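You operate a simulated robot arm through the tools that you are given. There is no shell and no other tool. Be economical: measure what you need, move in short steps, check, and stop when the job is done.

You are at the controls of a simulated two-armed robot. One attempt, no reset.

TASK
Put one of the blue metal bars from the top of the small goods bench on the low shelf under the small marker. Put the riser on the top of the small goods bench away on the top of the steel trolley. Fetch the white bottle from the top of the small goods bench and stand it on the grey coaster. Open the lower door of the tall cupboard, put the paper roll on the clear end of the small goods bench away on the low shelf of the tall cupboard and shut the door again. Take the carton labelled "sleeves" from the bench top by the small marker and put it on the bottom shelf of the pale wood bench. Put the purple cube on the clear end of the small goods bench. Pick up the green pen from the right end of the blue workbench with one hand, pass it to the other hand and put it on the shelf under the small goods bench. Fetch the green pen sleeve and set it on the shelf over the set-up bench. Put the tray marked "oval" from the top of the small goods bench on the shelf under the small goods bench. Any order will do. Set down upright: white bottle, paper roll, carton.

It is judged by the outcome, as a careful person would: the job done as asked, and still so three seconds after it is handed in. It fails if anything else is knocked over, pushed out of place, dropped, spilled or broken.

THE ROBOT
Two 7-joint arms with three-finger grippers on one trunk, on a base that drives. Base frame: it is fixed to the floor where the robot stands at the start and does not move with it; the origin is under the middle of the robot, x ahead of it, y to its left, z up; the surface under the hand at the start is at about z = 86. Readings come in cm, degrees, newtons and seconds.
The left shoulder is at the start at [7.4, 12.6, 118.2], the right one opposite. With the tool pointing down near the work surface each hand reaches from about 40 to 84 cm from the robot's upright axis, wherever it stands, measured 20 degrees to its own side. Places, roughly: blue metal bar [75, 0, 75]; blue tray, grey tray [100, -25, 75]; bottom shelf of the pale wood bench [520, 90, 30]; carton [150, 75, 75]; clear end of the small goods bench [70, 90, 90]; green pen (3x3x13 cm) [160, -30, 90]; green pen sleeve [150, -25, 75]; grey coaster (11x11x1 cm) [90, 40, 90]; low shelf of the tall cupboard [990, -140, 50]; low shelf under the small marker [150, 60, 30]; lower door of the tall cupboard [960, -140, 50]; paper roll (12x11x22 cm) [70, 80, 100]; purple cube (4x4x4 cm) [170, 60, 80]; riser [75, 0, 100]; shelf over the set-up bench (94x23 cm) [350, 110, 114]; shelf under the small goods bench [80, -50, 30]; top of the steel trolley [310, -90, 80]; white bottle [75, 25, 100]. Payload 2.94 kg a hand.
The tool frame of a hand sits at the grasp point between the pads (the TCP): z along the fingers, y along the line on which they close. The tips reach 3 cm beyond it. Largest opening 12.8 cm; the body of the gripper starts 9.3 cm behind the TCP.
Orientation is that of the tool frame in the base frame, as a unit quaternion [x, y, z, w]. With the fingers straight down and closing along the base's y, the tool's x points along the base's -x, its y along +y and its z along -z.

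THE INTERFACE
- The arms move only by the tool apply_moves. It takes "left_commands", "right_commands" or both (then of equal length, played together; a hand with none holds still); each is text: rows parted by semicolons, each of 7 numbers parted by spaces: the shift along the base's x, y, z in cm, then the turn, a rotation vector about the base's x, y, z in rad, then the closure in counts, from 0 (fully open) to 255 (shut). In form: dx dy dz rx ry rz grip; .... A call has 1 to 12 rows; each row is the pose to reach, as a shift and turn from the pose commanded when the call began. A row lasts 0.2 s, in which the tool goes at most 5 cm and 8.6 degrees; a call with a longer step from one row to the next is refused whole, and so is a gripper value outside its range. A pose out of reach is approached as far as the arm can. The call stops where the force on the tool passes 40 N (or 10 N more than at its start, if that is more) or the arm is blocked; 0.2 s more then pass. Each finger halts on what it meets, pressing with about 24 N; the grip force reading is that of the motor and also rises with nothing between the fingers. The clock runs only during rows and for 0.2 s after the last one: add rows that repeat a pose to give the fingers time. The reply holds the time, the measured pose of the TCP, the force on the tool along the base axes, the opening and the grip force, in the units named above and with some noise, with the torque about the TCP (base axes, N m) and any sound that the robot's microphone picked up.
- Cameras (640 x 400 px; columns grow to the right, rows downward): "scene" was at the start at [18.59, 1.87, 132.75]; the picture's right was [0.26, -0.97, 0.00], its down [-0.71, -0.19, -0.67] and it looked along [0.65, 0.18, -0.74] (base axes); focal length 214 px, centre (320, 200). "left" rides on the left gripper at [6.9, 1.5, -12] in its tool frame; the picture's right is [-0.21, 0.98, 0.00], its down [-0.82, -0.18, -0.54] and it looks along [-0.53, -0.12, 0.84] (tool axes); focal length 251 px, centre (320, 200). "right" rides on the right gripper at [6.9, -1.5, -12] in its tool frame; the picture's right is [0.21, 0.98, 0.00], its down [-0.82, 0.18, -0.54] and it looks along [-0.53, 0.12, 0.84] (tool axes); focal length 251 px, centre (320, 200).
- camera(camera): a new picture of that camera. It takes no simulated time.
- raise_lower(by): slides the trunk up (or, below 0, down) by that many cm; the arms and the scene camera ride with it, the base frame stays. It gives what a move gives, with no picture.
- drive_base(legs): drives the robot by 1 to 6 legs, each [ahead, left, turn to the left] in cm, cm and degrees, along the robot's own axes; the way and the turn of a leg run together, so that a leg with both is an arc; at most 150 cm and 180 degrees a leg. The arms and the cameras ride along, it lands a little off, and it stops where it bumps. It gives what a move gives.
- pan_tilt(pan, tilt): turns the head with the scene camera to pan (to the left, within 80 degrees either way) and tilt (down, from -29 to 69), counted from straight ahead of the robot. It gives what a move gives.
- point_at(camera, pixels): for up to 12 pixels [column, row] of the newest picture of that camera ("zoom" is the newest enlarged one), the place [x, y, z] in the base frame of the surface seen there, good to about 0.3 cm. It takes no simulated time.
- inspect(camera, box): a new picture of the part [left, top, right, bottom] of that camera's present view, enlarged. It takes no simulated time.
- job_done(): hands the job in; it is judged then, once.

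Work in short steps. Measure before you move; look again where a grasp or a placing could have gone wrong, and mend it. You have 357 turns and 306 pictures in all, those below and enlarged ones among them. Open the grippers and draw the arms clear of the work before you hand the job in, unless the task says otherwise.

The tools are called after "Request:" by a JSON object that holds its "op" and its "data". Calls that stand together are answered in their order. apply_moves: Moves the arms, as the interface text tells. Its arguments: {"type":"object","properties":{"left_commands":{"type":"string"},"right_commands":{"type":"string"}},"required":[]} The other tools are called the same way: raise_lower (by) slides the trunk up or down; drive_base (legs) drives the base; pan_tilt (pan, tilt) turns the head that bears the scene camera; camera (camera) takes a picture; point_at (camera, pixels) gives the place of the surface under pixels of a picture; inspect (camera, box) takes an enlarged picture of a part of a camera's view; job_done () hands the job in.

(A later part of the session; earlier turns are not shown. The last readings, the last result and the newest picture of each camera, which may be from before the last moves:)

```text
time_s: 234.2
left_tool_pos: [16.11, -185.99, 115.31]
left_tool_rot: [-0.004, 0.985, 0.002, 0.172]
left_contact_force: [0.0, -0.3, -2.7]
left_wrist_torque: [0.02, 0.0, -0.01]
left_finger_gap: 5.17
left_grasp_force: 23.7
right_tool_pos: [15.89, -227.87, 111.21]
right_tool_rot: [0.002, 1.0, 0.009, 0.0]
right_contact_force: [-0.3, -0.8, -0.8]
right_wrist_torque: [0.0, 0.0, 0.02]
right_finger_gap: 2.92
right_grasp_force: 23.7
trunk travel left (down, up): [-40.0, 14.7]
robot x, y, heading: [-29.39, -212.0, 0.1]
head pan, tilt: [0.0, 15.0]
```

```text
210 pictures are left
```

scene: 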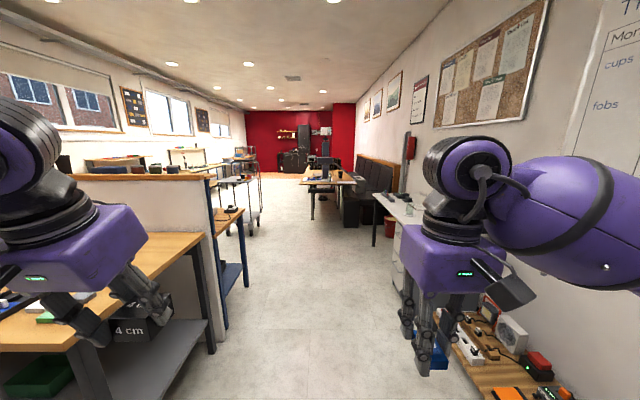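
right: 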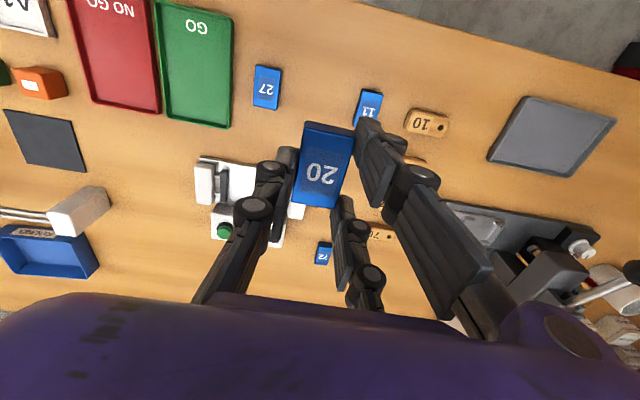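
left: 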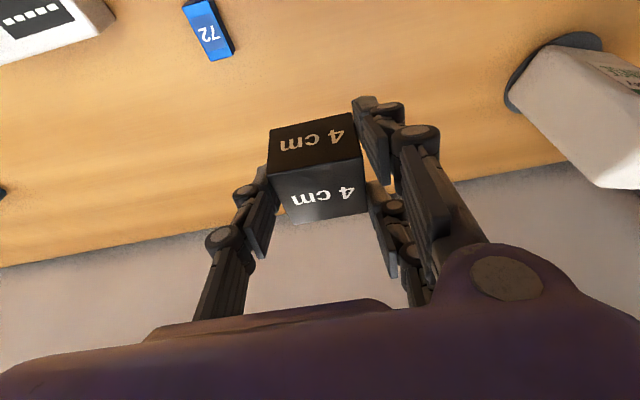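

The aisle is clear; a blue-legged workbench stands beyond the partition on the left. Measure key points.

Request:
{"op": "point_at", "data": {"camera": "scene", "pixels": [[240, 212], [222, 300], [246, 285], [205, 178], [255, 215], [240, 225], [390, 205], [330, 185], [310, 200], [320, 300], [232, 178], [375, 245]]}}

Request:
{"op": "inspect", "data": {"camera": "scene", "box": [140, 120, 300, 240]}}

```text
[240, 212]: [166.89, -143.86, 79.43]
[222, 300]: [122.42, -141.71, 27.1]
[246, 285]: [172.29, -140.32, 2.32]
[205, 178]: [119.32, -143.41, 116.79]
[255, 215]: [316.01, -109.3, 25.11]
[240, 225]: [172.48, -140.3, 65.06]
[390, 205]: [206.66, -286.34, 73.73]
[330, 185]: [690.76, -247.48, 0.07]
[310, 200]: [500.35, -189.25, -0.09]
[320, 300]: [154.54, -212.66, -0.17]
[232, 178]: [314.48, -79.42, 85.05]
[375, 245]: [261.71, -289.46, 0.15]
```

```text
3.33 times, centred on (220, 180) of scene
```

zoom: 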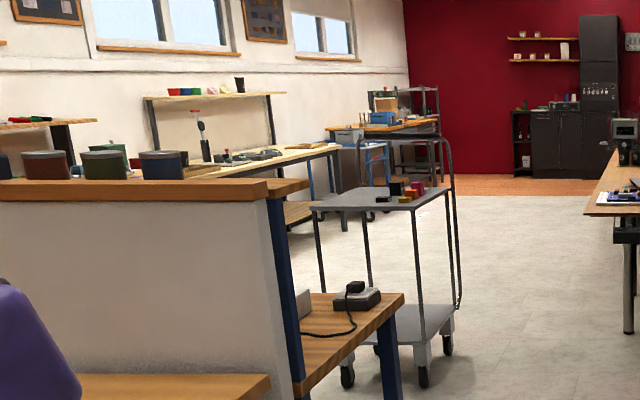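

Trolley is at ≈[315,−95]. Drive up the aisle to x≈225 and look left.

Request:
{"op": "drive_base", "data": {"legs": [[130, 0, 0], [125, 0, 0], [0, 0, 60]]}}

Request:
{"op": "camera", "data": {"camera": "scene"}}

```text
time_s: 249.6
left_tool_pos: [228.75, -155.89, 115.26]
left_tool_rot: [-0.518, 0.838, 0.091, 0.145]
left_contact_force: [-0.1, -1.3, -2.2]
left_wrist_torque: [0.0, 0.01, 0.0]
left_finger_gap: 5.17
left_grasp_force: 25.0
right_tool_pos: [265.75, -175.28, 111.2]
right_tool_rot: [-0.52, 0.854, 0.007, -0.005]
right_contact_force: [-0.2, 0.8, -0.8]
right_wrist_torque: [0.01, 0.01, 0.01]
right_finger_gap: 2.94
right_grasp_force: 24.4
trunk travel left (down, up): [-40.0, 14.7]
robot x, y, heading: [231.4, -208.46, 62.9]
head pan, tilt: [0.0, 15.0]
```

```text
208 pictures are left
```

scene: 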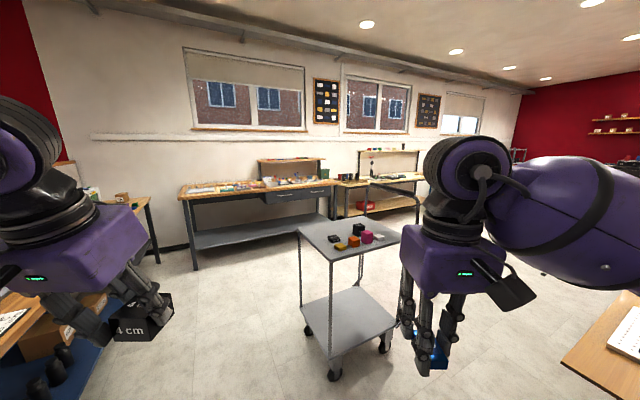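

Measure the trolley top.

Request:
{"op": "inspect", "data": {"camera": "scene", "box": [280, 170, 440, 290]}}

Request:
{"op": "point_at", "data": {"camera": "zoom", "pixels": [[70, 225], [200, 325], [210, 190], [130, 240], [200, 290], [250, 310], [215, 275], [245, 305], [290, 290], [350, 280], [400, 250], [300, 320]]}}

```text
3.33 times, centred on (360, 230) of scene
```

zoom: 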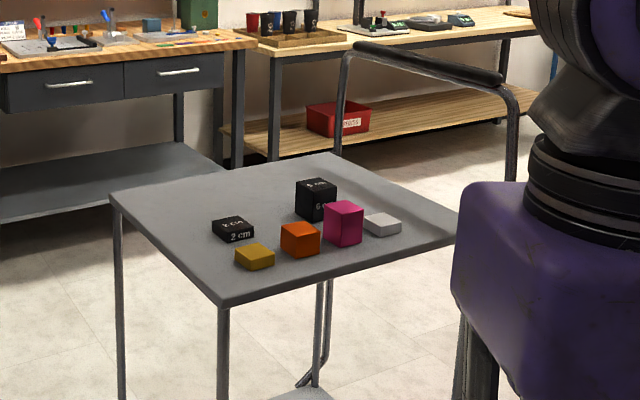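

```text
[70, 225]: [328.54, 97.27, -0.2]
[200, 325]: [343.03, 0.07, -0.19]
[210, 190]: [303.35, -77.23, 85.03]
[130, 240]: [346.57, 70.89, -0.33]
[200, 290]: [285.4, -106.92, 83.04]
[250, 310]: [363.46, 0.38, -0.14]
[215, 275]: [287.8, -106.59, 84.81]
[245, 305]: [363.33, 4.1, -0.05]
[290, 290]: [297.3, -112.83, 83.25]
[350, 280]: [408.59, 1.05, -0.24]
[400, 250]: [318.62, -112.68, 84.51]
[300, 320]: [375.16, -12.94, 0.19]
```

The trolley top (z≈85) carries 2 cm and 6 cm risers – so mine is indeed the riser. Measure corners and items.

Request:
{"op": "point_at", "data": {"camera": "zoom", "pixels": [[116, 198], [222, 298], [325, 156], [452, 235], [232, 225], [255, 255], [316, 185], [255, 268], [165, 210], [180, 240], [215, 200], [260, 190]]}}

```text
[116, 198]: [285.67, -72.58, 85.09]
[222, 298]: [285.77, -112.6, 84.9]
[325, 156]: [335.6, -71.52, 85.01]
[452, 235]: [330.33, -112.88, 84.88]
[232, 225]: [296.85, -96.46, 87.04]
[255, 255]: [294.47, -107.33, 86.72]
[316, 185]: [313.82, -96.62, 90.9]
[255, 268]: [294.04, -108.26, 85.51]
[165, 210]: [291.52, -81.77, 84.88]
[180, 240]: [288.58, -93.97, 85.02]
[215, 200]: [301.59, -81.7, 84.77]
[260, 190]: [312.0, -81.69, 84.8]
```

Free area: y −72…−90. I go to [231,−106] facing +x so the target [297,−82] is at the left arm's good side.

Request:
{"op": "drive_base", "data": {"legs": [[0, 0, -62.9], [0, 102, 0]]}}

Request:
{"op": "pan_tilt", "data": {"pan": 0, "tilt": 35}}

Request:
{"op": "camera", "data": {"camera": "scene"}}

```text
time_s: 261.7
left_tool_pos: [273.54, -77.49, 115.25]
left_tool_rot: [-0.021, 0.985, 0.004, 0.171]
left_contact_force: [-0.3, 0.5, -3.3]
left_wrist_torque: [-0.01, 0.01, 0.0]
left_finger_gap: 5.15
left_grasp_force: 24.2
right_tool_pos: [274.37, -119.45, 111.25]
right_tool_rot: [-0.015, 1.0, 0.008, 0.0]
right_contact_force: [-0.3, 0.5, -0.4]
right_wrist_torque: [0.01, 0.01, -0.01]
right_finger_gap: 2.93
right_grasp_force: 24.0
trunk travel left (down, up): [-40.0, 14.7]
robot x, y, heading: [228.95, -105.26, 2.2]
head pan, tilt: [0.0, 15.0]
```

```text
time_s: 262.5
left_tool_pos: [273.3, -77.52, 115.23]
left_tool_rot: [-0.022, 0.985, 0.005, 0.171]
left_contact_force: [0.2, 0.4, -2.9]
left_wrist_torque: [-0.03, 0.04, 0.01]
left_finger_gap: 5.15
left_grasp_force: 23.7
right_tool_pos: [274.31, -119.4, 111.28]
right_tool_rot: [-0.016, 1.0, 0.009, 0.0]
right_contact_force: [0.4, -0.3, -1.5]
right_wrist_torque: [-0.03, -0.03, -0.01]
right_finger_gap: 2.92
right_grasp_force: 23.7
trunk travel left (down, up): [-40.0, 14.7]
robot x, y, heading: [228.87, -105.11, 2.0]
head pan, tilt: [0.0, 35.0]
```

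```text
206 pictures are left
```

scene: 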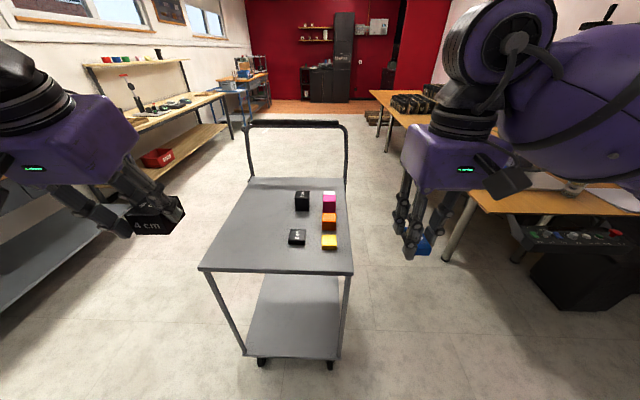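

Extend the left hand over [297,−82] and lower the riser.

Request:
{"op": "apply_moves", "data": {"left_commands": "4 -1 -2 0 0 0 255; 8 -2 -4 0 0 0 255; 12 -3 -6 0 0 0 255; 16 -4 -9 0 0 0 255; 20 -4.5 -12 0 0 0 255; 23.7 -4.5 -15 0 0 0 255; 23.7 -4.5 -19 0 0 0 255; 23.7 -4.5 -22 0 0 0 255; 23.7 -4.5 -24.5 0 0 0 255; 23.7 -4.5 -25.5 0 0 0 255; 23.7 -4.5 -26.2 0 0 0 255; 23.7 -4.5 -26.2 0 0 0 255"}}

Request:
{"op": "inspect", "data": {"camera": "scene", "box": [180, 140, 380, 290]}}

```text
refused: row 4 steps farther than a row can; nothing moved
```

```text
2.67 times, centred on (280, 215) of scene
```

zoom: 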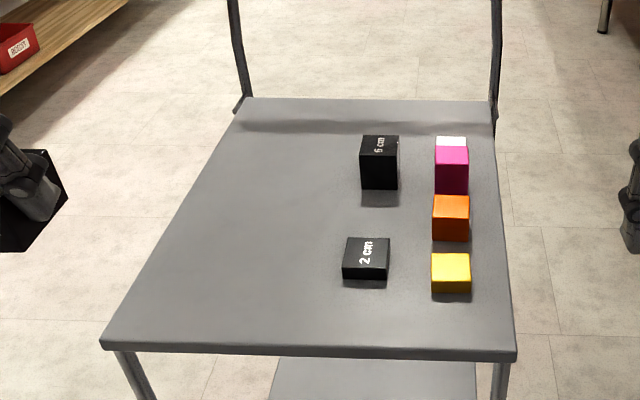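

Request:
{"op": "apply_moves", "data": {"left_commands": "4 -1 -2 0 0 0 255; 8 -2 -4 0 0 0 255; 12 -3 -6 0 0 0 255; 15.5 -3.7 -9 0 0 0 255; 19 -4.5 -12 0 0 0 255; 22.5 -4.5 -15 0 0 0 255; 23.7 -4.5 -19 0 0 0 255; 23.7 -4.5 -22 0 0 0 255; 23.7 -4.5 -24.5 0 0 0 255; 23.7 -4.5 -25.5 0 0 0 255; 23.7 -4.5 -26.2 0 0 0 255; 23.7 -4.5 -26.2 0 0 0 255"}}

Request:
{"op": "inspect", "data": {"camera": "scene", "box": [180, 140, 380, 290]}}

```text
time_s: 265.1
left_tool_pos: [294.41, -80.13, 91.11]
left_tool_rot: [-0.021, 0.984, 0.003, 0.174]
left_contact_force: [-0.2, -1.7, -0.3]
left_wrist_torque: [0.03, 0.09, 0.01]
left_finger_gap: 5.14
left_grasp_force: 24.5
left hand out of reach, approached as far as the arm can: row 8, 9, 10, 11, 12
right_tool_pos: [274.24, -119.3, 111.34]
right_tool_rot: [-0.016, 1.0, 0.008, -0.001]
right_contact_force: [-0.4, 0.2, -1.1]
right_wrist_torque: [-0.06, -0.02, -0.04]
right_finger_gap: 2.94
right_grasp_force: 24.3
trunk travel left (down, up): [-40.0, 14.7]
robot x, y, heading: [228.55, -105.27, 1.7]
head pan, tilt: [0.0, 35.0]
```

```text
2.67 times, centred on (280, 215) of scene
```

zoom: 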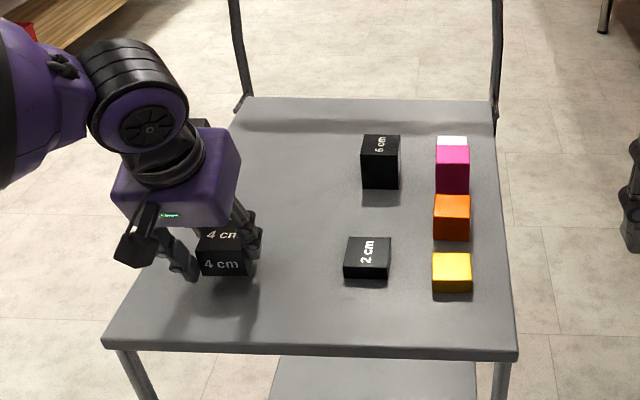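

Nearly there; ease back 1.5 cm and lower to contact (z≈89.3).

Request:
{"op": "apply_moves", "data": {"left_commands": "-1 0 -0.7 0 0 0 255; -1.5 0 -1.3 0 0 0 255; -1.5 0 -1.8 0 0 0 255; -1.5 0 -2.1 0 0 0 255; -1.5 0 -2.1 0 0 0 255"}}

```text
time_s: 266.3
left_tool_pos: [292.97, -79.69, 89.24]
left_tool_rot: [-0.022, 0.984, 0.003, 0.175]
left_contact_force: [4.8, 3.1, 17.7]
left_wrist_torque: [-0.07, 0.1, 0.02]
left_finger_gap: 5.16
left_grasp_force: 23.9
right_tool_pos: [274.2, -119.5, 111.34]
right_tool_rot: [-0.016, 1.0, 0.008, 0.0]
right_contact_force: [-0.1, -0.1, -0.6]
right_wrist_torque: [-0.02, -0.02, 0.01]
right_finger_gap: 2.94
right_grasp_force: 24.1
trunk travel left (down, up): [-40.0, 14.7]
robot x, y, heading: [228.64, -104.9, 2.0]
head pan, tilt: [0.0, 35.0]
```

Contact. Release and withdraw up and back.

Request:
{"op": "apply_moves", "data": {"left_commands": "0 0 0.2 0 0 0 96; 0 0 0.2 0 0 0 96; 0 0 0.2 0 0 0 96; -1 0 3.5 0 0 0 96; -2.5 0 7 0 0 0 60; -5 0 11 0 0 0 0; -9 0 14 0 0 0 0; -13 0 16 0 0 0 0; -17 0 18 0 0 0 0; -19 0 18 0 0 0 0"}}

Request:
{"op": "inspect", "data": {"camera": "scene", "box": [180, 140, 380, 290]}}

```text
time_s: 268.5
left_tool_pos: [273.77, -79.99, 106.9]
left_tool_rot: [-0.021, 0.985, 0.005, 0.171]
left_contact_force: [0.0, -0.1, 0.5]
left_wrist_torque: [0.01, 0.02, 0.0]
left_finger_gap: 12.8
left_grasp_force: 0.1
right_tool_pos: [274.4, -119.34, 111.24]
right_tool_rot: [-0.016, 1.0, 0.009, -0.001]
right_contact_force: [-0.3, 0.4, -0.8]
right_wrist_torque: [-0.04, 0.0, -0.02]
right_finger_gap: 2.93
right_grasp_force: 23.9
trunk travel left (down, up): [-40.0, 14.7]
robot x, y, heading: [229.11, -104.98, 1.5]
head pan, tilt: [0.0, 35.0]
```

```text
2.67 times, centred on (280, 215) of scene
```

zoom: 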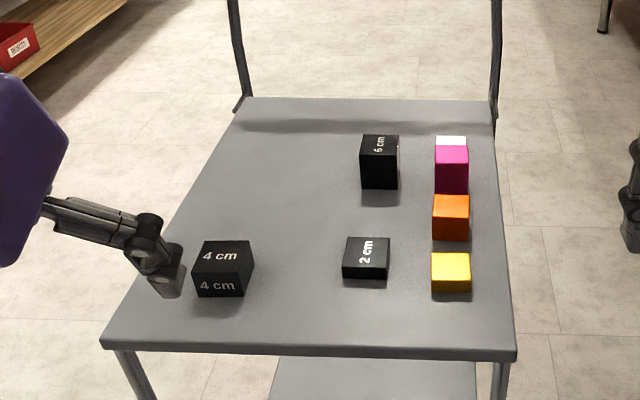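

Riser is placed. Turn around to face the blue workbench (−x) and look.

Request:
{"op": "drive_base", "data": {"legs": [[0, 0, 90], [0, 0, 88]]}}

Request:
{"op": "pan_tilt", "data": {"pan": -30, "tilt": 30}}

Request:
{"op": "camera", "data": {"camera": "scene"}}

Request:
{"op": "pan_tilt", "data": {"pan": 15, "tilt": 30}}

Request:
{"op": "camera", "data": {"camera": "scene"}}

```text
time_s: 276.7
left_tool_pos: [185.02, -133.01, 107.07]
left_tool_rot: [0.984, 0.047, -0.172, 0.009]
left_contact_force: [-0.1, 0.7, 0.3]
left_wrist_torque: [-0.01, 0.02, -0.01]
left_finger_gap: 12.8
left_grasp_force: 0.0
right_tool_pos: [182.4, -93.52, 111.28]
right_tool_rot: [0.999, 0.041, 0.0, 0.008]
right_contact_force: [-0.3, 0.2, -0.7]
right_wrist_torque: [0.01, 0.02, 0.01]
right_finger_gap: 2.93
right_grasp_force: 24.2
trunk travel left (down, up): [-40.0, 14.7]
robot x, y, heading: [228.62, -105.32, -175.2]
head pan, tilt: [0.0, 35.0]
```

```text
time_s: 277.6
left_tool_pos: [185.04, -132.96, 106.88]
left_tool_rot: [0.984, 0.048, -0.172, 0.01]
left_contact_force: [-0.7, 0.0, 0.2]
left_wrist_torque: [0.02, -0.02, -0.03]
left_finger_gap: 12.81
left_grasp_force: 0.1
right_tool_pos: [182.38, -93.57, 111.25]
right_tool_rot: [0.999, 0.042, 0.0, 0.009]
right_contact_force: [-0.2, -0.1, -0.8]
right_wrist_torque: [-0.01, -0.02, 0.02]
right_finger_gap: 2.92
right_grasp_force: 24.2
trunk travel left (down, up): [-40.0, 14.7]
robot x, y, heading: [229.05, -105.35, -174.9]
head pan, tilt: [-30.0, 30.0]
```

```text
202 pictures are left
```

scene: 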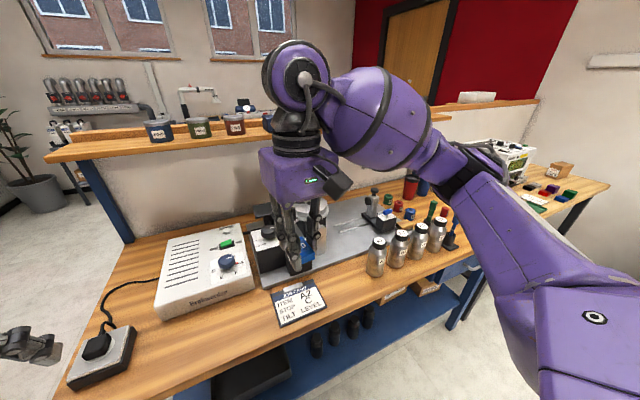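

```text
time_s: 278.7
left_tool_pos: [185.04, -132.94, 106.99]
left_tool_rot: [0.984, 0.047, -0.172, 0.009]
left_contact_force: [0.2, -0.7, 0.7]
left_wrist_torque: [0.0, -0.01, -0.02]
left_finger_gap: 12.82
left_grasp_force: 0.0
right_tool_pos: [182.38, -93.53, 111.36]
right_tool_rot: [0.999, 0.042, 0.0, 0.01]
right_contact_force: [-0.4, 0.5, -0.5]
right_wrist_torque: [-0.04, 0.0, -0.01]
right_finger_gap: 2.94
right_grasp_force: 24.0
trunk travel left (down, up): [-40.0, 14.7]
robot x, y, heading: [229.08, -105.57, -175.1]
head pan, tilt: [15.0, 30.0]
```

```text
201 pictures are left
```

scene: 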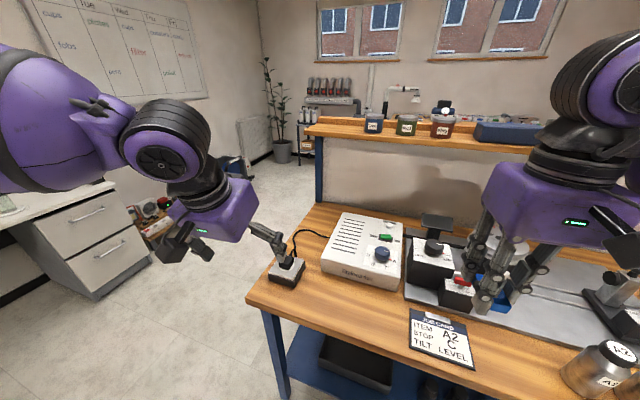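

The blue workbench's right end lies toward +y. I slide right (toward +y) to see that part.

Request:
{"op": "drive_base", "data": {"legs": [[-10, -100, -4.9]]}}

Request:
{"op": "pan_tilt", "data": {"pan": 0, "tilt": 35}}

Request:
{"op": "camera", "data": {"camera": "scene"}}

```text
time_s: 287.8
left_tool_pos: [189.08, -27.95, 106.95]
left_tool_rot: [0.985, -0.008, -0.171, 0.0]
left_contact_force: [0.0, -0.1, -1.2]
left_wrist_torque: [-0.01, 0.01, 0.01]
left_finger_gap: 12.8
left_grasp_force: 0.0
right_tool_pos: [190.95, 11.56, 111.34]
right_tool_rot: [1.0, -0.015, 0.0, 0.009]
right_contact_force: [0.3, -0.1, -0.6]
right_wrist_torque: [0.03, -0.01, -0.01]
right_finger_gap: 2.93
right_grasp_force: 23.9
trunk travel left (down, up): [-40.0, 14.7]
robot x, y, heading: [235.25, -5.34, 178.6]
head pan, tilt: [15.0, 30.0]
```

```text
time_s: 288.6
left_tool_pos: [188.93, -27.98, 106.93]
left_tool_rot: [0.985, -0.008, -0.172, -0.001]
left_contact_force: [0.0, 0.2, -0.7]
left_wrist_torque: [0.02, 0.01, -0.01]
left_finger_gap: 12.81
left_grasp_force: 0.1
right_tool_pos: [190.76, 11.49, 111.29]
right_tool_rot: [1.0, -0.014, 0.0, 0.009]
right_contact_force: [0.1, -0.2, -1.0]
right_wrist_torque: [0.01, 0.01, 0.02]
right_finger_gap: 2.93
right_grasp_force: 24.1
trunk travel left (down, up): [-40.0, 14.7]
robot x, y, heading: [235.6, -5.3, 178.7]
head pan, tilt: [0.0, 35.0]
```

```text
200 pictures are left
```

scene: 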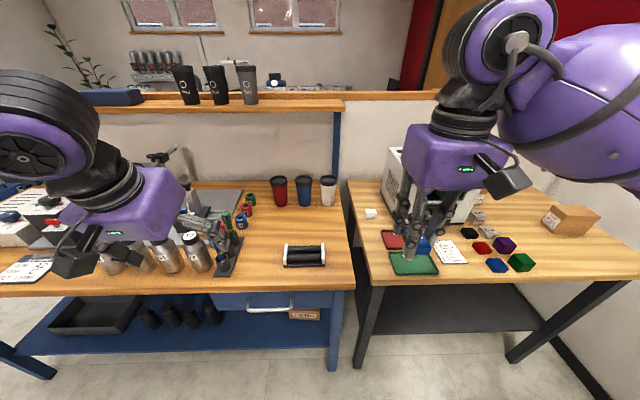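

I see the blue bench's right end with a pen stand (~(235,235)), and the next bench with the carton (570,220), purple cube (505,243) and a low shelf (430,310). Zoom in on both.

Request:
{"op": "inspect", "data": {"camera": "scene", "box": [160, 160, 360, 290]}}

Request:
{"op": "inspect", "data": {"camera": "scene", "box": [350, 170, 640, 345]}}

```text
3.08 times, centred on (260, 225) of scene
```

zoom: 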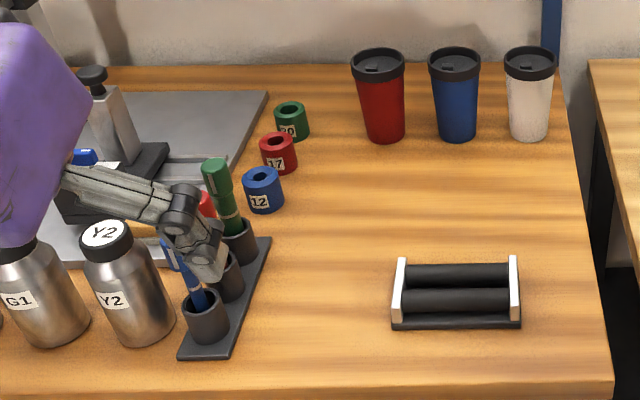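

```text
2.21 times, centred on (495, 258) of scene
```

zoom: 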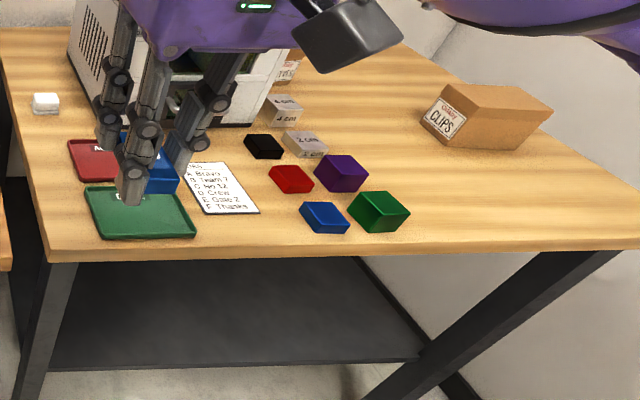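

The white machine is the "small marker" (laser marker). One carton reads "CLIPS"; another is behind the machine. Measure the low shelf and bench geometry.

Request:
{"op": "point_at", "data": {"camera": "zoom", "pixels": [[220, 355], [100, 350], [220, 300], [350, 330], [50, 240], [560, 230], [160, 275], [340, 175], [290, 70], [60, 320], [520, 300], [330, 270]]}}

Request:
{"op": "pan_tilt", "data": {"pan": -20, "tilt": 35}}

Request:
{"op": "camera", "data": {"camera": "scene"}}

```text
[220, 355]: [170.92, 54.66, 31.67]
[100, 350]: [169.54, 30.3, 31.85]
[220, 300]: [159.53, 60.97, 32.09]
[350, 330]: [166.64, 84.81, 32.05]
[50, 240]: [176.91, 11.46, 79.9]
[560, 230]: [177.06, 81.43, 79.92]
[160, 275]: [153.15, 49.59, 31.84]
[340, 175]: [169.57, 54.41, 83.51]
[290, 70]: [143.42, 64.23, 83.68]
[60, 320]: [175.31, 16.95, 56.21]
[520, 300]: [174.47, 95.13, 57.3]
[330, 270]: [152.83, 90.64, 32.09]
```

```text
time_s: 289.4
left_tool_pos: [189.11, -27.93, 106.94]
left_tool_rot: [0.985, -0.008, -0.172, 0.0]
left_contact_force: [0.1, 0.0, 0.7]
left_wrist_torque: [-0.03, 0.02, 0.01]
left_finger_gap: 12.82
left_grasp_force: 0.1
right_tool_pos: [190.9, 11.6, 111.26]
right_tool_rot: [1.0, -0.015, 0.001, 0.009]
right_contact_force: [-0.3, 0.5, -0.7]
right_wrist_torque: [-0.03, 0.01, -0.06]
right_finger_gap: 2.92
right_grasp_force: 23.9
trunk travel left (down, up): [-40.0, 14.7]
robot x, y, heading: [235.62, -5.34, 178.4]
head pan, tilt: [-20.0, 35.0]
```

```text
197 pictures are left
```

scene: 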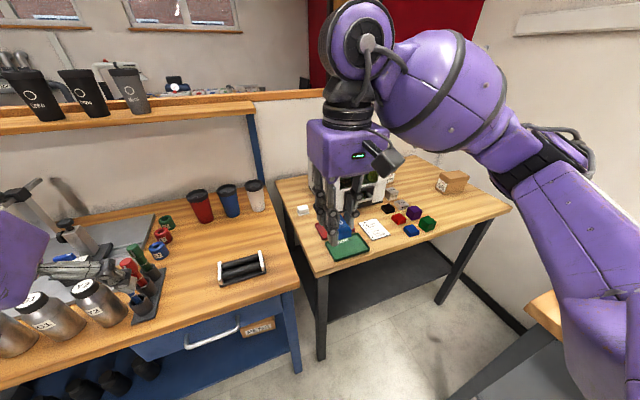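

Marker bench: top z=80, front x≈177; low shelf z≈32, front x≈172. I'll place the bar at ≈[161,50]. Back off, centre, and lower the trunk.

Request:
{"op": "drive_base", "data": {"legs": [[-26, -31, 1.4]]}}

Request:
{"op": "raise_lower", "data": {"by": -39}}

Request:
{"op": "apply_moves", "data": {"right_commands": "0 1 -4 0 0.08 0 255; 0 2 -8 0 0.16 0 255; -1 3 -12 0 0.24 0 255; -3 4 -15.5 0 0.32 0 255; -6 5 -19 0 0.36 0 255; -9 6 -22 0 0.36 0 255; -12 7 -25 0 0.36 0 255; -15 8 -27 0 0.36 0 255; -18 8 -28 0 0.36 0 255; -20 8 -28 0 0.36 0 255; -20 8 -28 0 0.36 0 255"}}

Request:
{"op": "camera", "data": {"camera": "scene"}}

```text
time_s: 292.7
left_tool_pos: [215.93, 1.21, 106.95]
left_tool_rot: [0.985, 0.0, -0.172, 0.001]
left_contact_force: [-0.1, 0.3, 0.3]
left_wrist_torque: [-0.02, 0.01, -0.01]
left_finger_gap: 12.79
left_grasp_force: 0.2
right_tool_pos: [217.07, 40.75, 111.28]
right_tool_rot: [1.0, -0.006, 0.001, 0.009]
right_contact_force: [0.0, -0.1, -0.8]
right_wrist_torque: [0.01, -0.01, 0.0]
right_finger_gap: 2.94
right_grasp_force: 24.1
trunk travel left (down, up): [-40.0, 14.7]
robot x, y, heading: [262.06, 24.78, 179.5]
head pan, tilt: [-20.0, 35.0]
```

```text
time_s: 295.5
left_tool_pos: [216.46, 1.55, 72.81]
left_tool_rot: [0.989, -0.004, -0.147, -0.014]
left_contact_force: [0.3, 0.5, -0.1]
left_wrist_torque: [0.0, 0.02, -0.01]
left_finger_gap: 12.79
left_grasp_force: 0.0
right_tool_pos: [219.78, 39.38, 89.94]
right_tool_rot: [0.988, 0.003, -0.151, 0.016]
right_contact_force: [0.3, 0.6, 0.3]
right_wrist_torque: [-0.01, -0.01, -0.01]
right_finger_gap: 2.92
right_grasp_force: 23.4
trunk travel left (down, up): [-8.5, 46.2]
robot x, y, heading: [262.34, 26.11, 178.8]
head pan, tilt: [-20.0, 35.0]
stopped: the arm was blocked; the commanded pose is now the measured one
```

```text
time_s: 296.4
left_tool_pos: [216.62, 1.76, 74.08]
left_tool_rot: [0.988, -0.005, -0.153, -0.016]
left_contact_force: [-0.1, -0.1, 0.2]
left_wrist_torque: [-0.05, -0.02, 0.02]
left_finger_gap: 12.78
left_grasp_force: 0.0
right_tool_pos: [213.36, 39.37, 95.76]
right_tool_rot: [0.912, 0.007, -0.407, 0.053]
right_contact_force: [-0.4, 0.2, 0.0]
right_wrist_torque: [0.02, 0.01, 0.02]
right_finger_gap: 2.94
right_grasp_force: 24.0
right hand out of reach, approached as far as the arm can: row 1, 2, 3, 4
trunk travel left (down, up): [-8.5, 46.2]
robot x, y, heading: [262.2, 26.76, 178.9]
head pan, tilt: [-20.0, 35.0]
stopped in row 4 (right hand): the arm was blocked; the commanded pose is now the measured one
```

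```text
196 pictures are left
```

scene: 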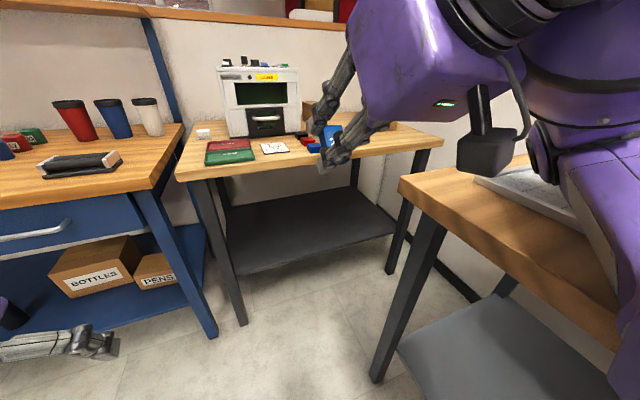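

The right arm came down onto a side bench to the right. Raise the trunk back up right away.

Request:
{"op": "raise_lower", "data": {"by": 31}}

Request:
{"op": "pan_tilt", "data": {"pan": -60, "tilt": 35}}

Request:
{"op": "camera", "data": {"camera": "scene"}}

```text
time_s: 299.5
left_tool_pos: [213.8, 3.71, 102.62]
left_tool_rot: [0.991, -0.005, -0.13, 0.0]
left_contact_force: [0.7, 0.4, 0.1]
left_wrist_torque: [-0.02, -0.02, -0.02]
left_finger_gap: 12.79
left_grasp_force: 0.1
right_tool_pos: [209.38, 41.28, 121.72]
right_tool_rot: [0.926, 0.005, -0.37, 0.072]
right_contact_force: [-0.5, 1.1, 0.2]
right_wrist_torque: [0.0, -0.01, 0.0]
right_finger_gap: 2.93
right_grasp_force: 23.9
trunk travel left (down, up): [-39.5, 15.2]
robot x, y, heading: [261.89, 26.8, 179.0]
head pan, tilt: [-20.0, 35.0]
```

```text
time_s: 300.6
left_tool_pos: [213.87, 3.9, 102.71]
left_tool_rot: [0.991, -0.004, -0.13, 0.0]
left_contact_force: [-0.3, 0.3, 0.0]
left_wrist_torque: [0.02, -0.02, 0.01]
left_finger_gap: 12.8
left_grasp_force: 0.1
right_tool_pos: [209.48, 41.35, 121.74]
right_tool_rot: [0.926, 0.005, -0.37, 0.072]
right_contact_force: [0.2, -0.5, -0.8]
right_wrist_torque: [-0.04, -0.01, 0.03]
right_finger_gap: 2.94
right_grasp_force: 24.1
trunk travel left (down, up): [-39.5, 15.2]
robot x, y, heading: [261.8, 26.69, 179.0]
head pan, tilt: [-60.0, 35.0]
```

```text
195 pictures are left
```

scene: 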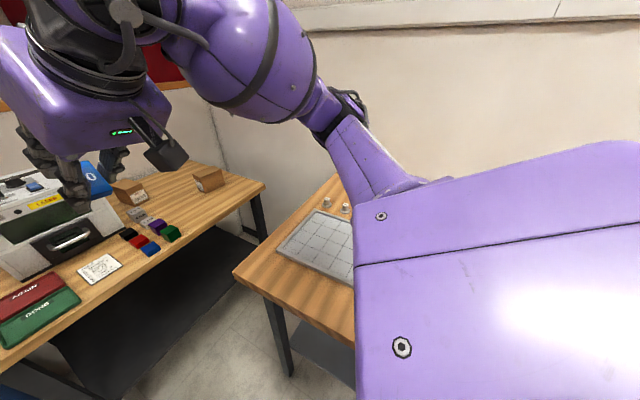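

Measure the side bench's near corner and the plate position.

Request:
{"op": "point_at", "data": {"camera": "scene", "pixels": [[235, 270], [320, 178], [300, 270], [330, 230], [350, 300], [280, 250], [215, 178], [300, 310], [130, 190], [205, 178]]}}

Request:
{"op": "inspect", "data": {"camera": "scene", "box": [60, 140, 380, 330]}}

```text
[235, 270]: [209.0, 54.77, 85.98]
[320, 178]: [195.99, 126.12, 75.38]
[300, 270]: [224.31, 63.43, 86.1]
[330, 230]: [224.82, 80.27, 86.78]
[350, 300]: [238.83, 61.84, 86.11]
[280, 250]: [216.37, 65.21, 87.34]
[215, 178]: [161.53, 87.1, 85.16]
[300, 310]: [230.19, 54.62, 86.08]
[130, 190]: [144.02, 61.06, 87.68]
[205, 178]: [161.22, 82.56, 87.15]
```

```text
2.00 times, centred on (220, 235) of scene
```

zoom: 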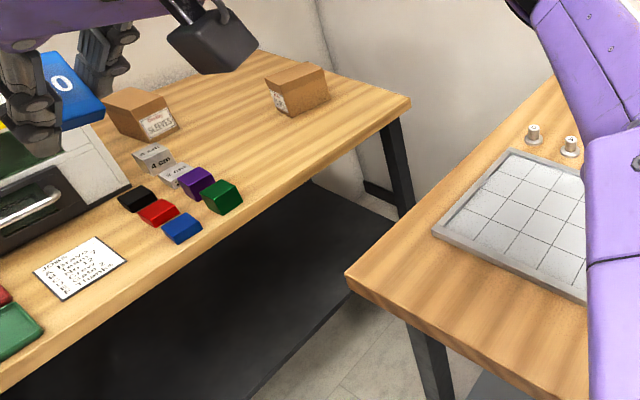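

Side bench: corner [209,54.8], top z=86. I must stay further −y when low. Drive to ≈[262,−22], heading 190°, and lower there.

Request:
{"op": "drive_base", "data": {"legs": [[0, 49, 0], [0, 0, 11]]}}

Request:
{"op": "raise_lower", "data": {"by": -39}}

Request:
{"op": "pan_tilt", "data": {"pan": -15, "tilt": 30}}

Request:
{"op": "camera", "data": {"camera": "scene"}}

```text
time_s: 306.1
left_tool_pos: [217.55, -52.7, 102.56]
left_tool_rot: [0.988, 0.084, -0.129, 0.012]
left_contact_force: [0.2, 0.8, -0.9]
left_wrist_torque: [0.01, 0.0, 0.01]
left_finger_gap: 12.8
left_grasp_force: 0.0
right_tool_pos: [206.62, -16.59, 121.78]
right_tool_rot: [0.922, 0.09, -0.363, 0.106]
right_contact_force: [0.3, 0.3, -0.9]
right_wrist_torque: [0.0, -0.03, 0.01]
right_finger_gap: 2.93
right_grasp_force: 24.0
trunk travel left (down, up): [-39.5, 15.2]
robot x, y, heading: [260.78, -21.38, -170.5]
head pan, tilt: [-60.0, 35.0]
```

```text
time_s: 309.8
left_tool_pos: [215.88, -52.89, 63.0]
left_tool_rot: [0.991, 0.084, -0.104, 0.01]
left_contact_force: [-0.7, -0.1, 0.7]
left_wrist_torque: [-0.02, 0.01, 0.02]
left_finger_gap: 12.81
left_grasp_force: 0.1
right_tool_pos: [204.84, -16.8, 82.79]
right_tool_rot: [0.927, 0.088, -0.348, 0.105]
right_contact_force: [0.1, -0.9, -1.4]
right_wrist_torque: [0.0, 0.01, -0.01]
right_finger_gap: 2.92
right_grasp_force: 24.3
trunk travel left (down, up): [-0.5, 54.2]
robot x, y, heading: [260.98, -21.29, -170.8]
head pan, tilt: [-60.0, 35.0]
```

```text
time_s: 310.9
left_tool_pos: [215.97, -52.91, 62.98]
left_tool_rot: [0.991, 0.084, -0.105, 0.01]
left_contact_force: [-0.4, -0.1, -0.5]
left_wrist_torque: [0.03, 0.01, 0.03]
left_finger_gap: 12.79
left_grasp_force: 0.0
right_tool_pos: [204.84, -16.84, 82.8]
right_tool_rot: [0.927, 0.089, -0.349, 0.106]
right_contact_force: [0.0, -0.4, -0.5]
right_wrist_torque: [0.01, 0.01, -0.02]
right_finger_gap: 2.93
right_grasp_force: 24.3
trunk travel left (down, up): [-0.5, 54.2]
robot x, y, heading: [260.92, -21.93, -170.8]
head pan, tilt: [-15.0, 30.0]
```

```text
193 pictures are left
```

scene: 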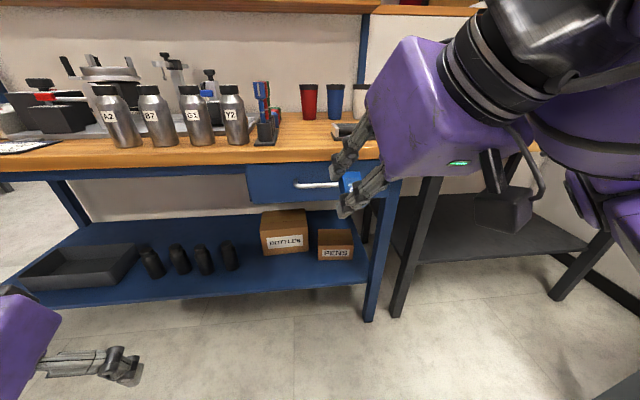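

I straighten the right hand to a 22° forward tilt and bring it to the low pose (z≈45).

Request:
{"op": "apply_moves", "data": {"right_commands": "1 1.5 -3.5 0.02 -0.03 -0.006 255; 1 3 -7.5 0.05 -0.08 -0.015 255; 1 4.5 -11.5 0.09 -0.14 -0.026 255; 0 6 -15.5 0.13 -0.2 -0.037 255; -1 8 -19.5 0.16 -0.26 -0.047 255; -2 10 -23.5 0.201 -0.318 -0.058 255; -4 12 -27 0.201 -0.318 -0.058 255; -6 14 -30.5 0.201 -0.318 -0.058 255; -8.5 16 -33.5 0.201 -0.318 -0.058 255; -10.5 18 -36.5 0.201 -0.318 -0.058 255; -11.8 18.9 -37.8 0.201 -0.318 -0.058 255; -11.8 18.9 -37.8 0.201 -0.318 -0.058 255"}}

Request:
{"op": "camera", "data": {"camera": "scene"}}

```text
time_s: 313.5
left_tool_pos: [215.88, -52.97, 63.02]
left_tool_rot: [0.991, 0.084, -0.104, 0.01]
left_contact_force: [-0.1, 0.1, 0.0]
left_wrist_torque: [-0.01, -0.01, -0.01]
left_finger_gap: 12.81
left_grasp_force: 0.1
right_tool_pos: [192.96, 1.85, 45.07]
right_tool_rot: [0.979, 0.078, -0.189, 0.014]
right_contact_force: [0.3, -0.2, -0.7]
right_wrist_torque: [0.0, -0.02, 0.02]
right_finger_gap: 2.93
right_grasp_force: 23.7
right hand out of reach, approached as far as the arm can: row 1, 2, 3, 4, 5
trunk travel left (down, up): [-0.5, 54.2]
robot x, y, heading: [260.92, -21.49, -170.8]
head pan, tilt: [-15.0, 30.0]
```

```text
192 pictures are left
```

scene: 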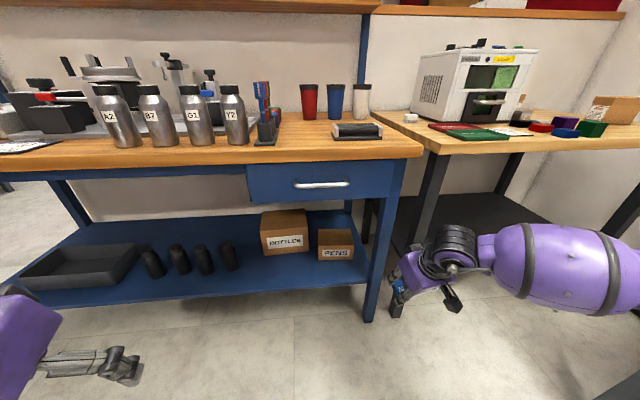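

Measure forearm/elbow positions and heights.

Request:
{"op": "point_at", "data": {"camera": "scene", "pixels": [[470, 235], [520, 230], [560, 225], [610, 240], [635, 262], [600, 300], [455, 245]]}}

```text
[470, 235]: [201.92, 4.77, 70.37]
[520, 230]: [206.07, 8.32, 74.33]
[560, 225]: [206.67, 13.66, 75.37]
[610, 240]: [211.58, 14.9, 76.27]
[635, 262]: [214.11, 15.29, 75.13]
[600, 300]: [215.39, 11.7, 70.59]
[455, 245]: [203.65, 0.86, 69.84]
```

Lower 6 cm more first, then look at the elbow side.

Request:
{"op": "apply_moves", "data": {"right_commands": "0 0 -3 0 0 0 255; 0 0 -6 0 0 0 255; 0 0 -6 0 0 0 255"}}

Request:
{"op": "pan_tilt", "data": {"pan": -55, "tilt": 25}}

Request:
{"op": "camera", "data": {"camera": "scene"}}

```text
time_s: 314.3
left_tool_pos: [215.97, -52.99, 62.9]
left_tool_rot: [0.991, 0.084, -0.105, 0.009]
left_contact_force: [-0.3, -0.1, 0.0]
left_wrist_torque: [-0.01, -0.01, -0.01]
left_finger_gap: 12.82
left_grasp_force: 0.1
right_tool_pos: [192.86, 1.99, 38.84]
right_tool_rot: [0.979, 0.078, -0.189, 0.014]
right_contact_force: [0.2, -0.1, -0.6]
right_wrist_torque: [-0.01, -0.04, -0.01]
right_finger_gap: 2.91
right_grasp_force: 24.4
trunk travel left (down, up): [-0.5, 54.2]
robot x, y, heading: [260.9, -21.81, -170.7]
head pan, tilt: [-15.0, 30.0]
```

```text
time_s: 315.4
left_tool_pos: [215.93, -52.97, 63.01]
left_tool_rot: [0.991, 0.084, -0.104, 0.011]
left_contact_force: [-0.4, -0.6, -0.5]
left_wrist_torque: [0.01, -0.02, 0.02]
left_finger_gap: 12.8
left_grasp_force: 0.0
right_tool_pos: [192.82, 2.02, 38.82]
right_tool_rot: [0.979, 0.078, -0.19, 0.014]
right_contact_force: [-0.5, 0.6, -0.9]
right_wrist_torque: [-0.04, -0.01, 0.04]
right_finger_gap: 2.91
right_grasp_force: 24.4
trunk travel left (down, up): [-0.5, 54.2]
robot x, y, heading: [261.12, -21.55, -170.4]
head pan, tilt: [-55.0, 25.0]
```

```text
191 pictures are left
```

scene: 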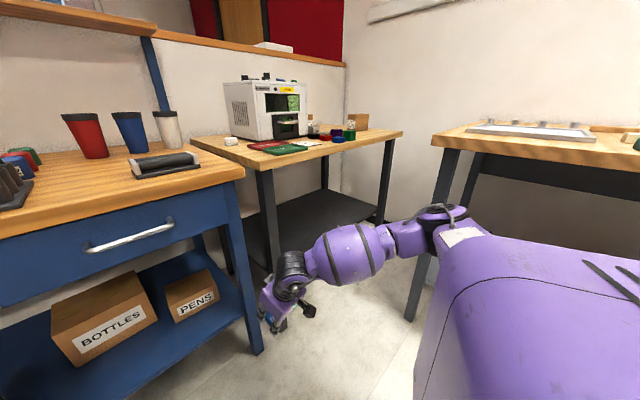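

Request:
{"op": "point_at", "data": {"camera": "scene", "pixels": [[350, 230], [400, 225], [435, 208], [460, 215], [470, 235], [440, 250], [320, 240], [290, 260]]}}

```text
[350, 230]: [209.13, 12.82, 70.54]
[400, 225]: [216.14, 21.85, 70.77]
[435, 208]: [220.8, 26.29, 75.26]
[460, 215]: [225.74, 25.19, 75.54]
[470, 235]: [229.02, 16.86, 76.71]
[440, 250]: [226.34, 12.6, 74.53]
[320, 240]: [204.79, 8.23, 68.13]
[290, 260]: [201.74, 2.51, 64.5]
```

I need exact clearances: marker bench's left leg and side bench's near leg/edge.

Request:
{"op": "point_at", "data": {"camera": "scene", "pixels": [[258, 180], [270, 180], [265, 215], [277, 240], [435, 137], [433, 152], [440, 180], [420, 280], [395, 133], [250, 172]]}}

```text
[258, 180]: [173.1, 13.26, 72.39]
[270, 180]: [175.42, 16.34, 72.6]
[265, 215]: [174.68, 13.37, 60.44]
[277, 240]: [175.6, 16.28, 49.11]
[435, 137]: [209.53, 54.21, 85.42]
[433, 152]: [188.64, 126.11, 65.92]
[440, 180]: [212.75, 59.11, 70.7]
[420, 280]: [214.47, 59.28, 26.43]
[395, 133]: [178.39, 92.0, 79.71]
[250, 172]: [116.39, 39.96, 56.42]
```

Leg's right edge is y=16.3; side-bench leg at y=59. A shift of +27 in y first, then −25 in x threads through. Go.

Request:
{"op": "drive_base", "data": {"legs": [[1.5, -27.6, 0]]}}

Request:
{"op": "camera", "data": {"camera": "scene"}}

```text
time_s: 318.4
left_tool_pos: [210.04, -26.3, 62.91]
left_tool_rot: [0.991, 0.082, -0.104, 0.009]
left_contact_force: [-0.3, 0.0, 0.1]
left_wrist_torque: [-0.02, 0.0, 0.01]
left_finger_gap: 12.79
left_grasp_force: 0.1
right_tool_pos: [186.99, 28.84, 38.94]
right_tool_rot: [0.979, 0.078, -0.189, 0.014]
right_contact_force: [-0.2, 0.1, 0.0]
right_wrist_torque: [-0.01, -0.04, -0.01]
right_finger_gap: 2.93
right_grasp_force: 23.9
trunk travel left (down, up): [-0.5, 54.2]
robot x, y, heading: [254.92, 5.17, -170.4]
head pan, tilt: [-55.0, 25.0]
```

```text
190 pictures are left
```

scene: 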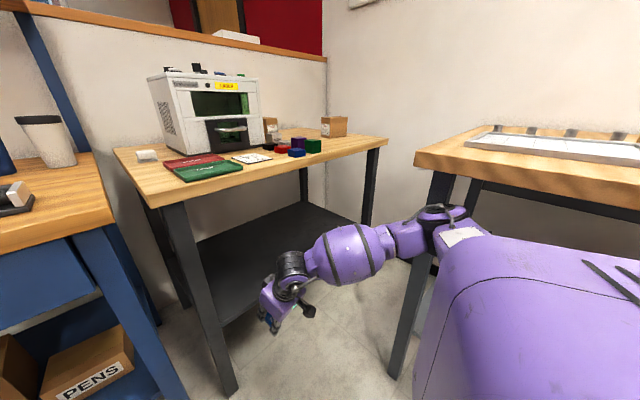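

Clear. Drive in 24 cm.

Request:
{"op": "drive_base", "data": {"legs": [[22, -6, 0]]}}

Request:
{"op": "camera", "data": {"camera": "scene"}}

Request:
{"op": "camera", "data": {"camera": "right"}}

```text
time_s: 320.1
left_tool_pos: [187.48, -24.0, 63.0]
left_tool_rot: [0.991, 0.085, -0.103, 0.009]
left_contact_force: [-1.0, 0.2, 0.4]
left_wrist_torque: [-0.02, -0.01, 0.01]
left_finger_gap: 12.81
left_grasp_force: 0.1
right_tool_pos: [164.22, 30.75, 38.82]
right_tool_rot: [0.979, 0.079, -0.19, 0.014]
right_contact_force: [0.2, -0.4, -0.9]
right_wrist_torque: [-0.01, -0.01, -0.01]
right_finger_gap: 2.94
right_grasp_force: 24.0
trunk travel left (down, up): [-0.5, 54.2]
robot x, y, heading: [232.52, 6.99, -170.6]
head pan, tilt: [-55.0, 25.0]
```

```text
189 pictures are left
```

scene: 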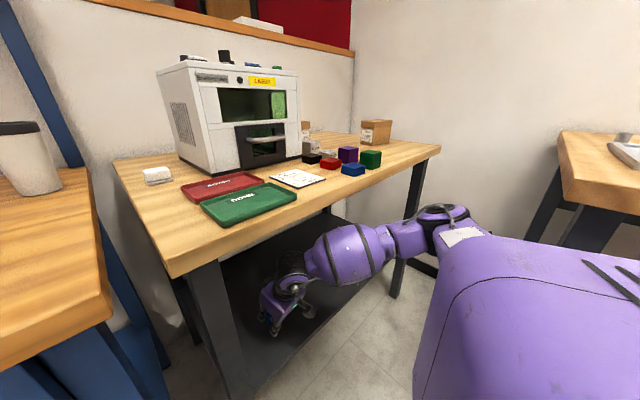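

```text
188 pictures are left
```

right: 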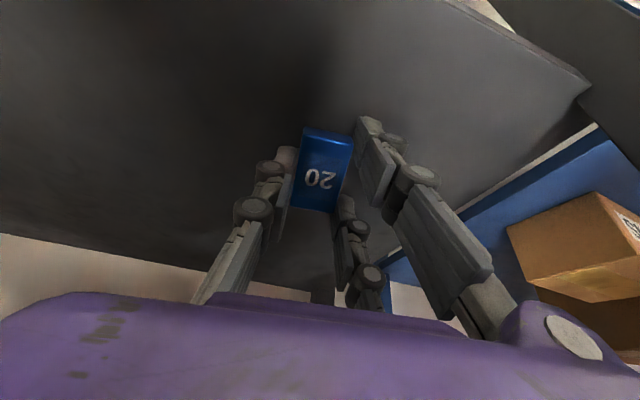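

Lower toward the shelf (expected contact ≈36) and untilt partially so the bar lies flat.

Request:
{"op": "apply_moves", "data": {"right_commands": "-2 1 -1 0 0 0 255; -2 2 -2 0 0 0 255; -2 2 -2.3 0.017 -0.1 0 255; -2 2 -2.6 0.033 -0.197 0 255; -2 2 -3 0.05 -0.29 0 255; -2 2 -3.3 0.06 -0.36 0 255; -2 2 -3.6 0.06 -0.36 0 255; -2 2 -3.9 0.06 -0.36 0 255"}}

Request:
{"op": "camera", "data": {"camera": "right"}}

```text
time_s: 321.9
left_tool_pos: [187.57, -24.06, 63.13]
left_tool_rot: [0.991, 0.085, -0.104, 0.01]
left_contact_force: [-0.3, -0.1, 0.4]
left_wrist_torque: [-0.01, 0.02, 0.02]
left_finger_gap: 12.79
left_grasp_force: 0.1
right_tool_pos: [162.22, 32.88, 35.13]
right_tool_rot: [0.997, 0.082, -0.011, 0.0]
right_contact_force: [5.2, -0.5, 18.2]
right_wrist_torque: [0.0, -0.6, -0.08]
right_finger_gap: 2.92
right_grasp_force: 24.2
trunk travel left (down, up): [-0.5, 54.2]
robot x, y, heading: [232.5, 7.31, -170.6]
head pan, tilt: [-55.0, 25.0]
```

```text
187 pictures are left
```

right: 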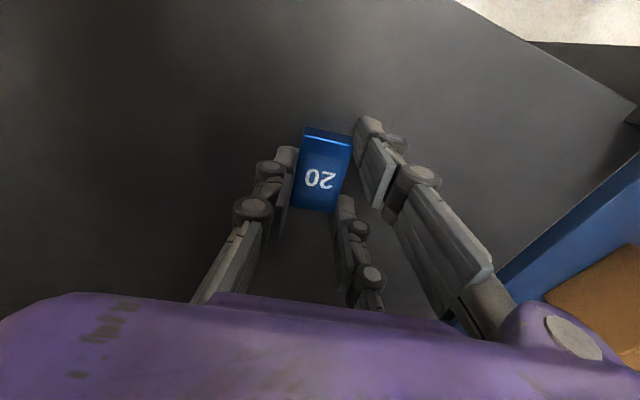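

Contact at z=35.1 with the tool vertical, so the bar is flat. Release, lift and tilt back.

Request:
{"op": "apply_moves", "data": {"right_commands": "0 0 0.1 0 0 0 145; 0 0 0.1 0 0 0 145; 0 0 0.1 0 0 0 145; 0 0 1.5 0 0 0 145; 0 0 3.5 -0.02 0.12 0 145; 0 0 4.5 -0.04 0.24 0 145; 0 0 4.5 -0.06 0.36 0 145; 0 0 4.5 -0.06 0.36 0 145"}}

Request:
{"op": "camera", "data": {"camera": "right"}}

```text
time_s: 323.7
left_tool_pos: [187.48, -24.21, 63.07]
left_tool_rot: [0.991, 0.085, -0.103, 0.01]
left_contact_force: [0.6, 0.6, 0.4]
left_wrist_torque: [-0.02, 0.01, -0.02]
left_finger_gap: 12.8
left_grasp_force: 0.1
right_tool_pos: [162.33, 32.9, 39.29]
right_tool_rot: [0.978, 0.079, -0.19, 0.015]
right_contact_force: [-0.5, -0.7, 0.4]
right_wrist_torque: [0.01, -0.02, -0.03]
right_finger_gap: 5.51
right_grasp_force: 0.0
trunk travel left (down, up): [-0.5, 54.2]
robot x, y, heading: [232.67, 7.33, -170.3]
head pan, tilt: [-55.0, 25.0]
```

```text
186 pictures are left
```

right: 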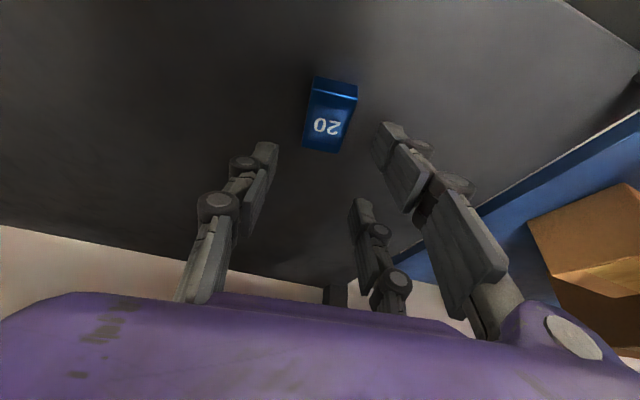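

Bar 20 lies on the low shelf. Reverse out the same way and raise the trunk.

Request:
{"op": "drive_base", "data": {"legs": [[-24, 6, 0], [-1.5, 27.6, 0]]}}

Request:
{"op": "raise_lower", "data": {"by": 39}}

Request:
{"op": "pan_tilt", "data": {"pan": -25, "tilt": 35}}

Request:
{"op": "camera", "data": {"camera": "scene"}}

```text
time_s: 328.1
left_tool_pos: [218.61, -53.08, 62.99]
left_tool_rot: [0.991, 0.087, -0.105, 0.01]
left_contact_force: [-0.7, -0.4, 0.7]
left_wrist_torque: [-0.03, 0.01, -0.02]
left_finger_gap: 12.81
left_grasp_force: 0.2
right_tool_pos: [192.95, 3.87, 39.43]
right_tool_rot: [0.978, 0.081, -0.189, 0.015]
right_contact_force: [-0.1, -0.2, 0.6]
right_wrist_torque: [0.01, 0.01, -0.01]
right_finger_gap: 5.54
right_grasp_force: 0.0
trunk travel left (down, up): [-0.5, 54.2]
robot x, y, heading: [262.91, -21.7, -170.3]
head pan, tilt: [-55.0, 25.0]
```

```text
time_s: 331.9
left_tool_pos: [218.44, -53.12, 102.02]
left_tool_rot: [0.991, 0.087, -0.103, 0.01]
left_contact_force: [-0.6, 0.0, 0.3]
left_wrist_torque: [-0.02, 0.0, 0.0]
left_finger_gap: 12.77
left_grasp_force: 0.0
right_tool_pos: [193.02, 3.78, 78.41]
right_tool_rot: [0.978, 0.082, -0.189, 0.015]
right_contact_force: [0.7, 0.3, 0.1]
right_wrist_torque: [-0.01, 0.03, -0.01]
right_finger_gap: 5.53
right_grasp_force: 0.1
trunk travel left (down, up): [-39.5, 15.2]
robot x, y, heading: [263.38, -21.71, -170.4]
head pan, tilt: [-55.0, 25.0]
```

```text
time_s: 332.9
left_tool_pos: [218.65, -53.24, 101.92]
left_tool_rot: [0.991, 0.087, -0.104, 0.01]
left_contact_force: [-0.1, 0.3, 0.3]
left_wrist_torque: [-0.02, -0.02, 0.0]
left_finger_gap: 12.78
left_grasp_force: 0.0
right_tool_pos: [193.04, 3.8, 78.37]
right_tool_rot: [0.979, 0.081, -0.189, 0.015]
right_contact_force: [0.2, -0.5, -0.3]
right_wrist_torque: [0.01, 0.0, 0.01]
right_finger_gap: 5.52
right_grasp_force: 0.1
trunk travel left (down, up): [-39.5, 15.2]
robot x, y, heading: [263.43, -21.46, -170.2]
head pan, tilt: [-25.0, 35.0]
```

```text
185 pictures are left
```

scene: 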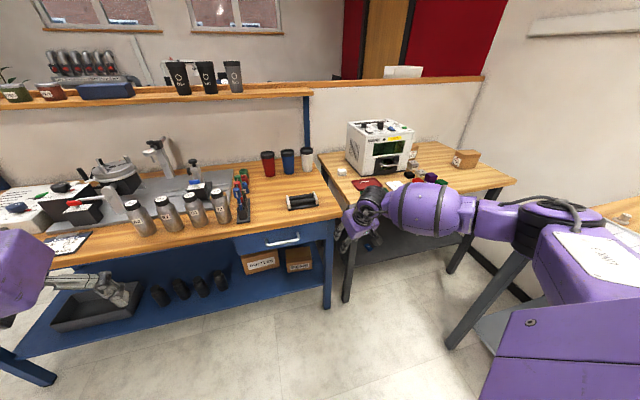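

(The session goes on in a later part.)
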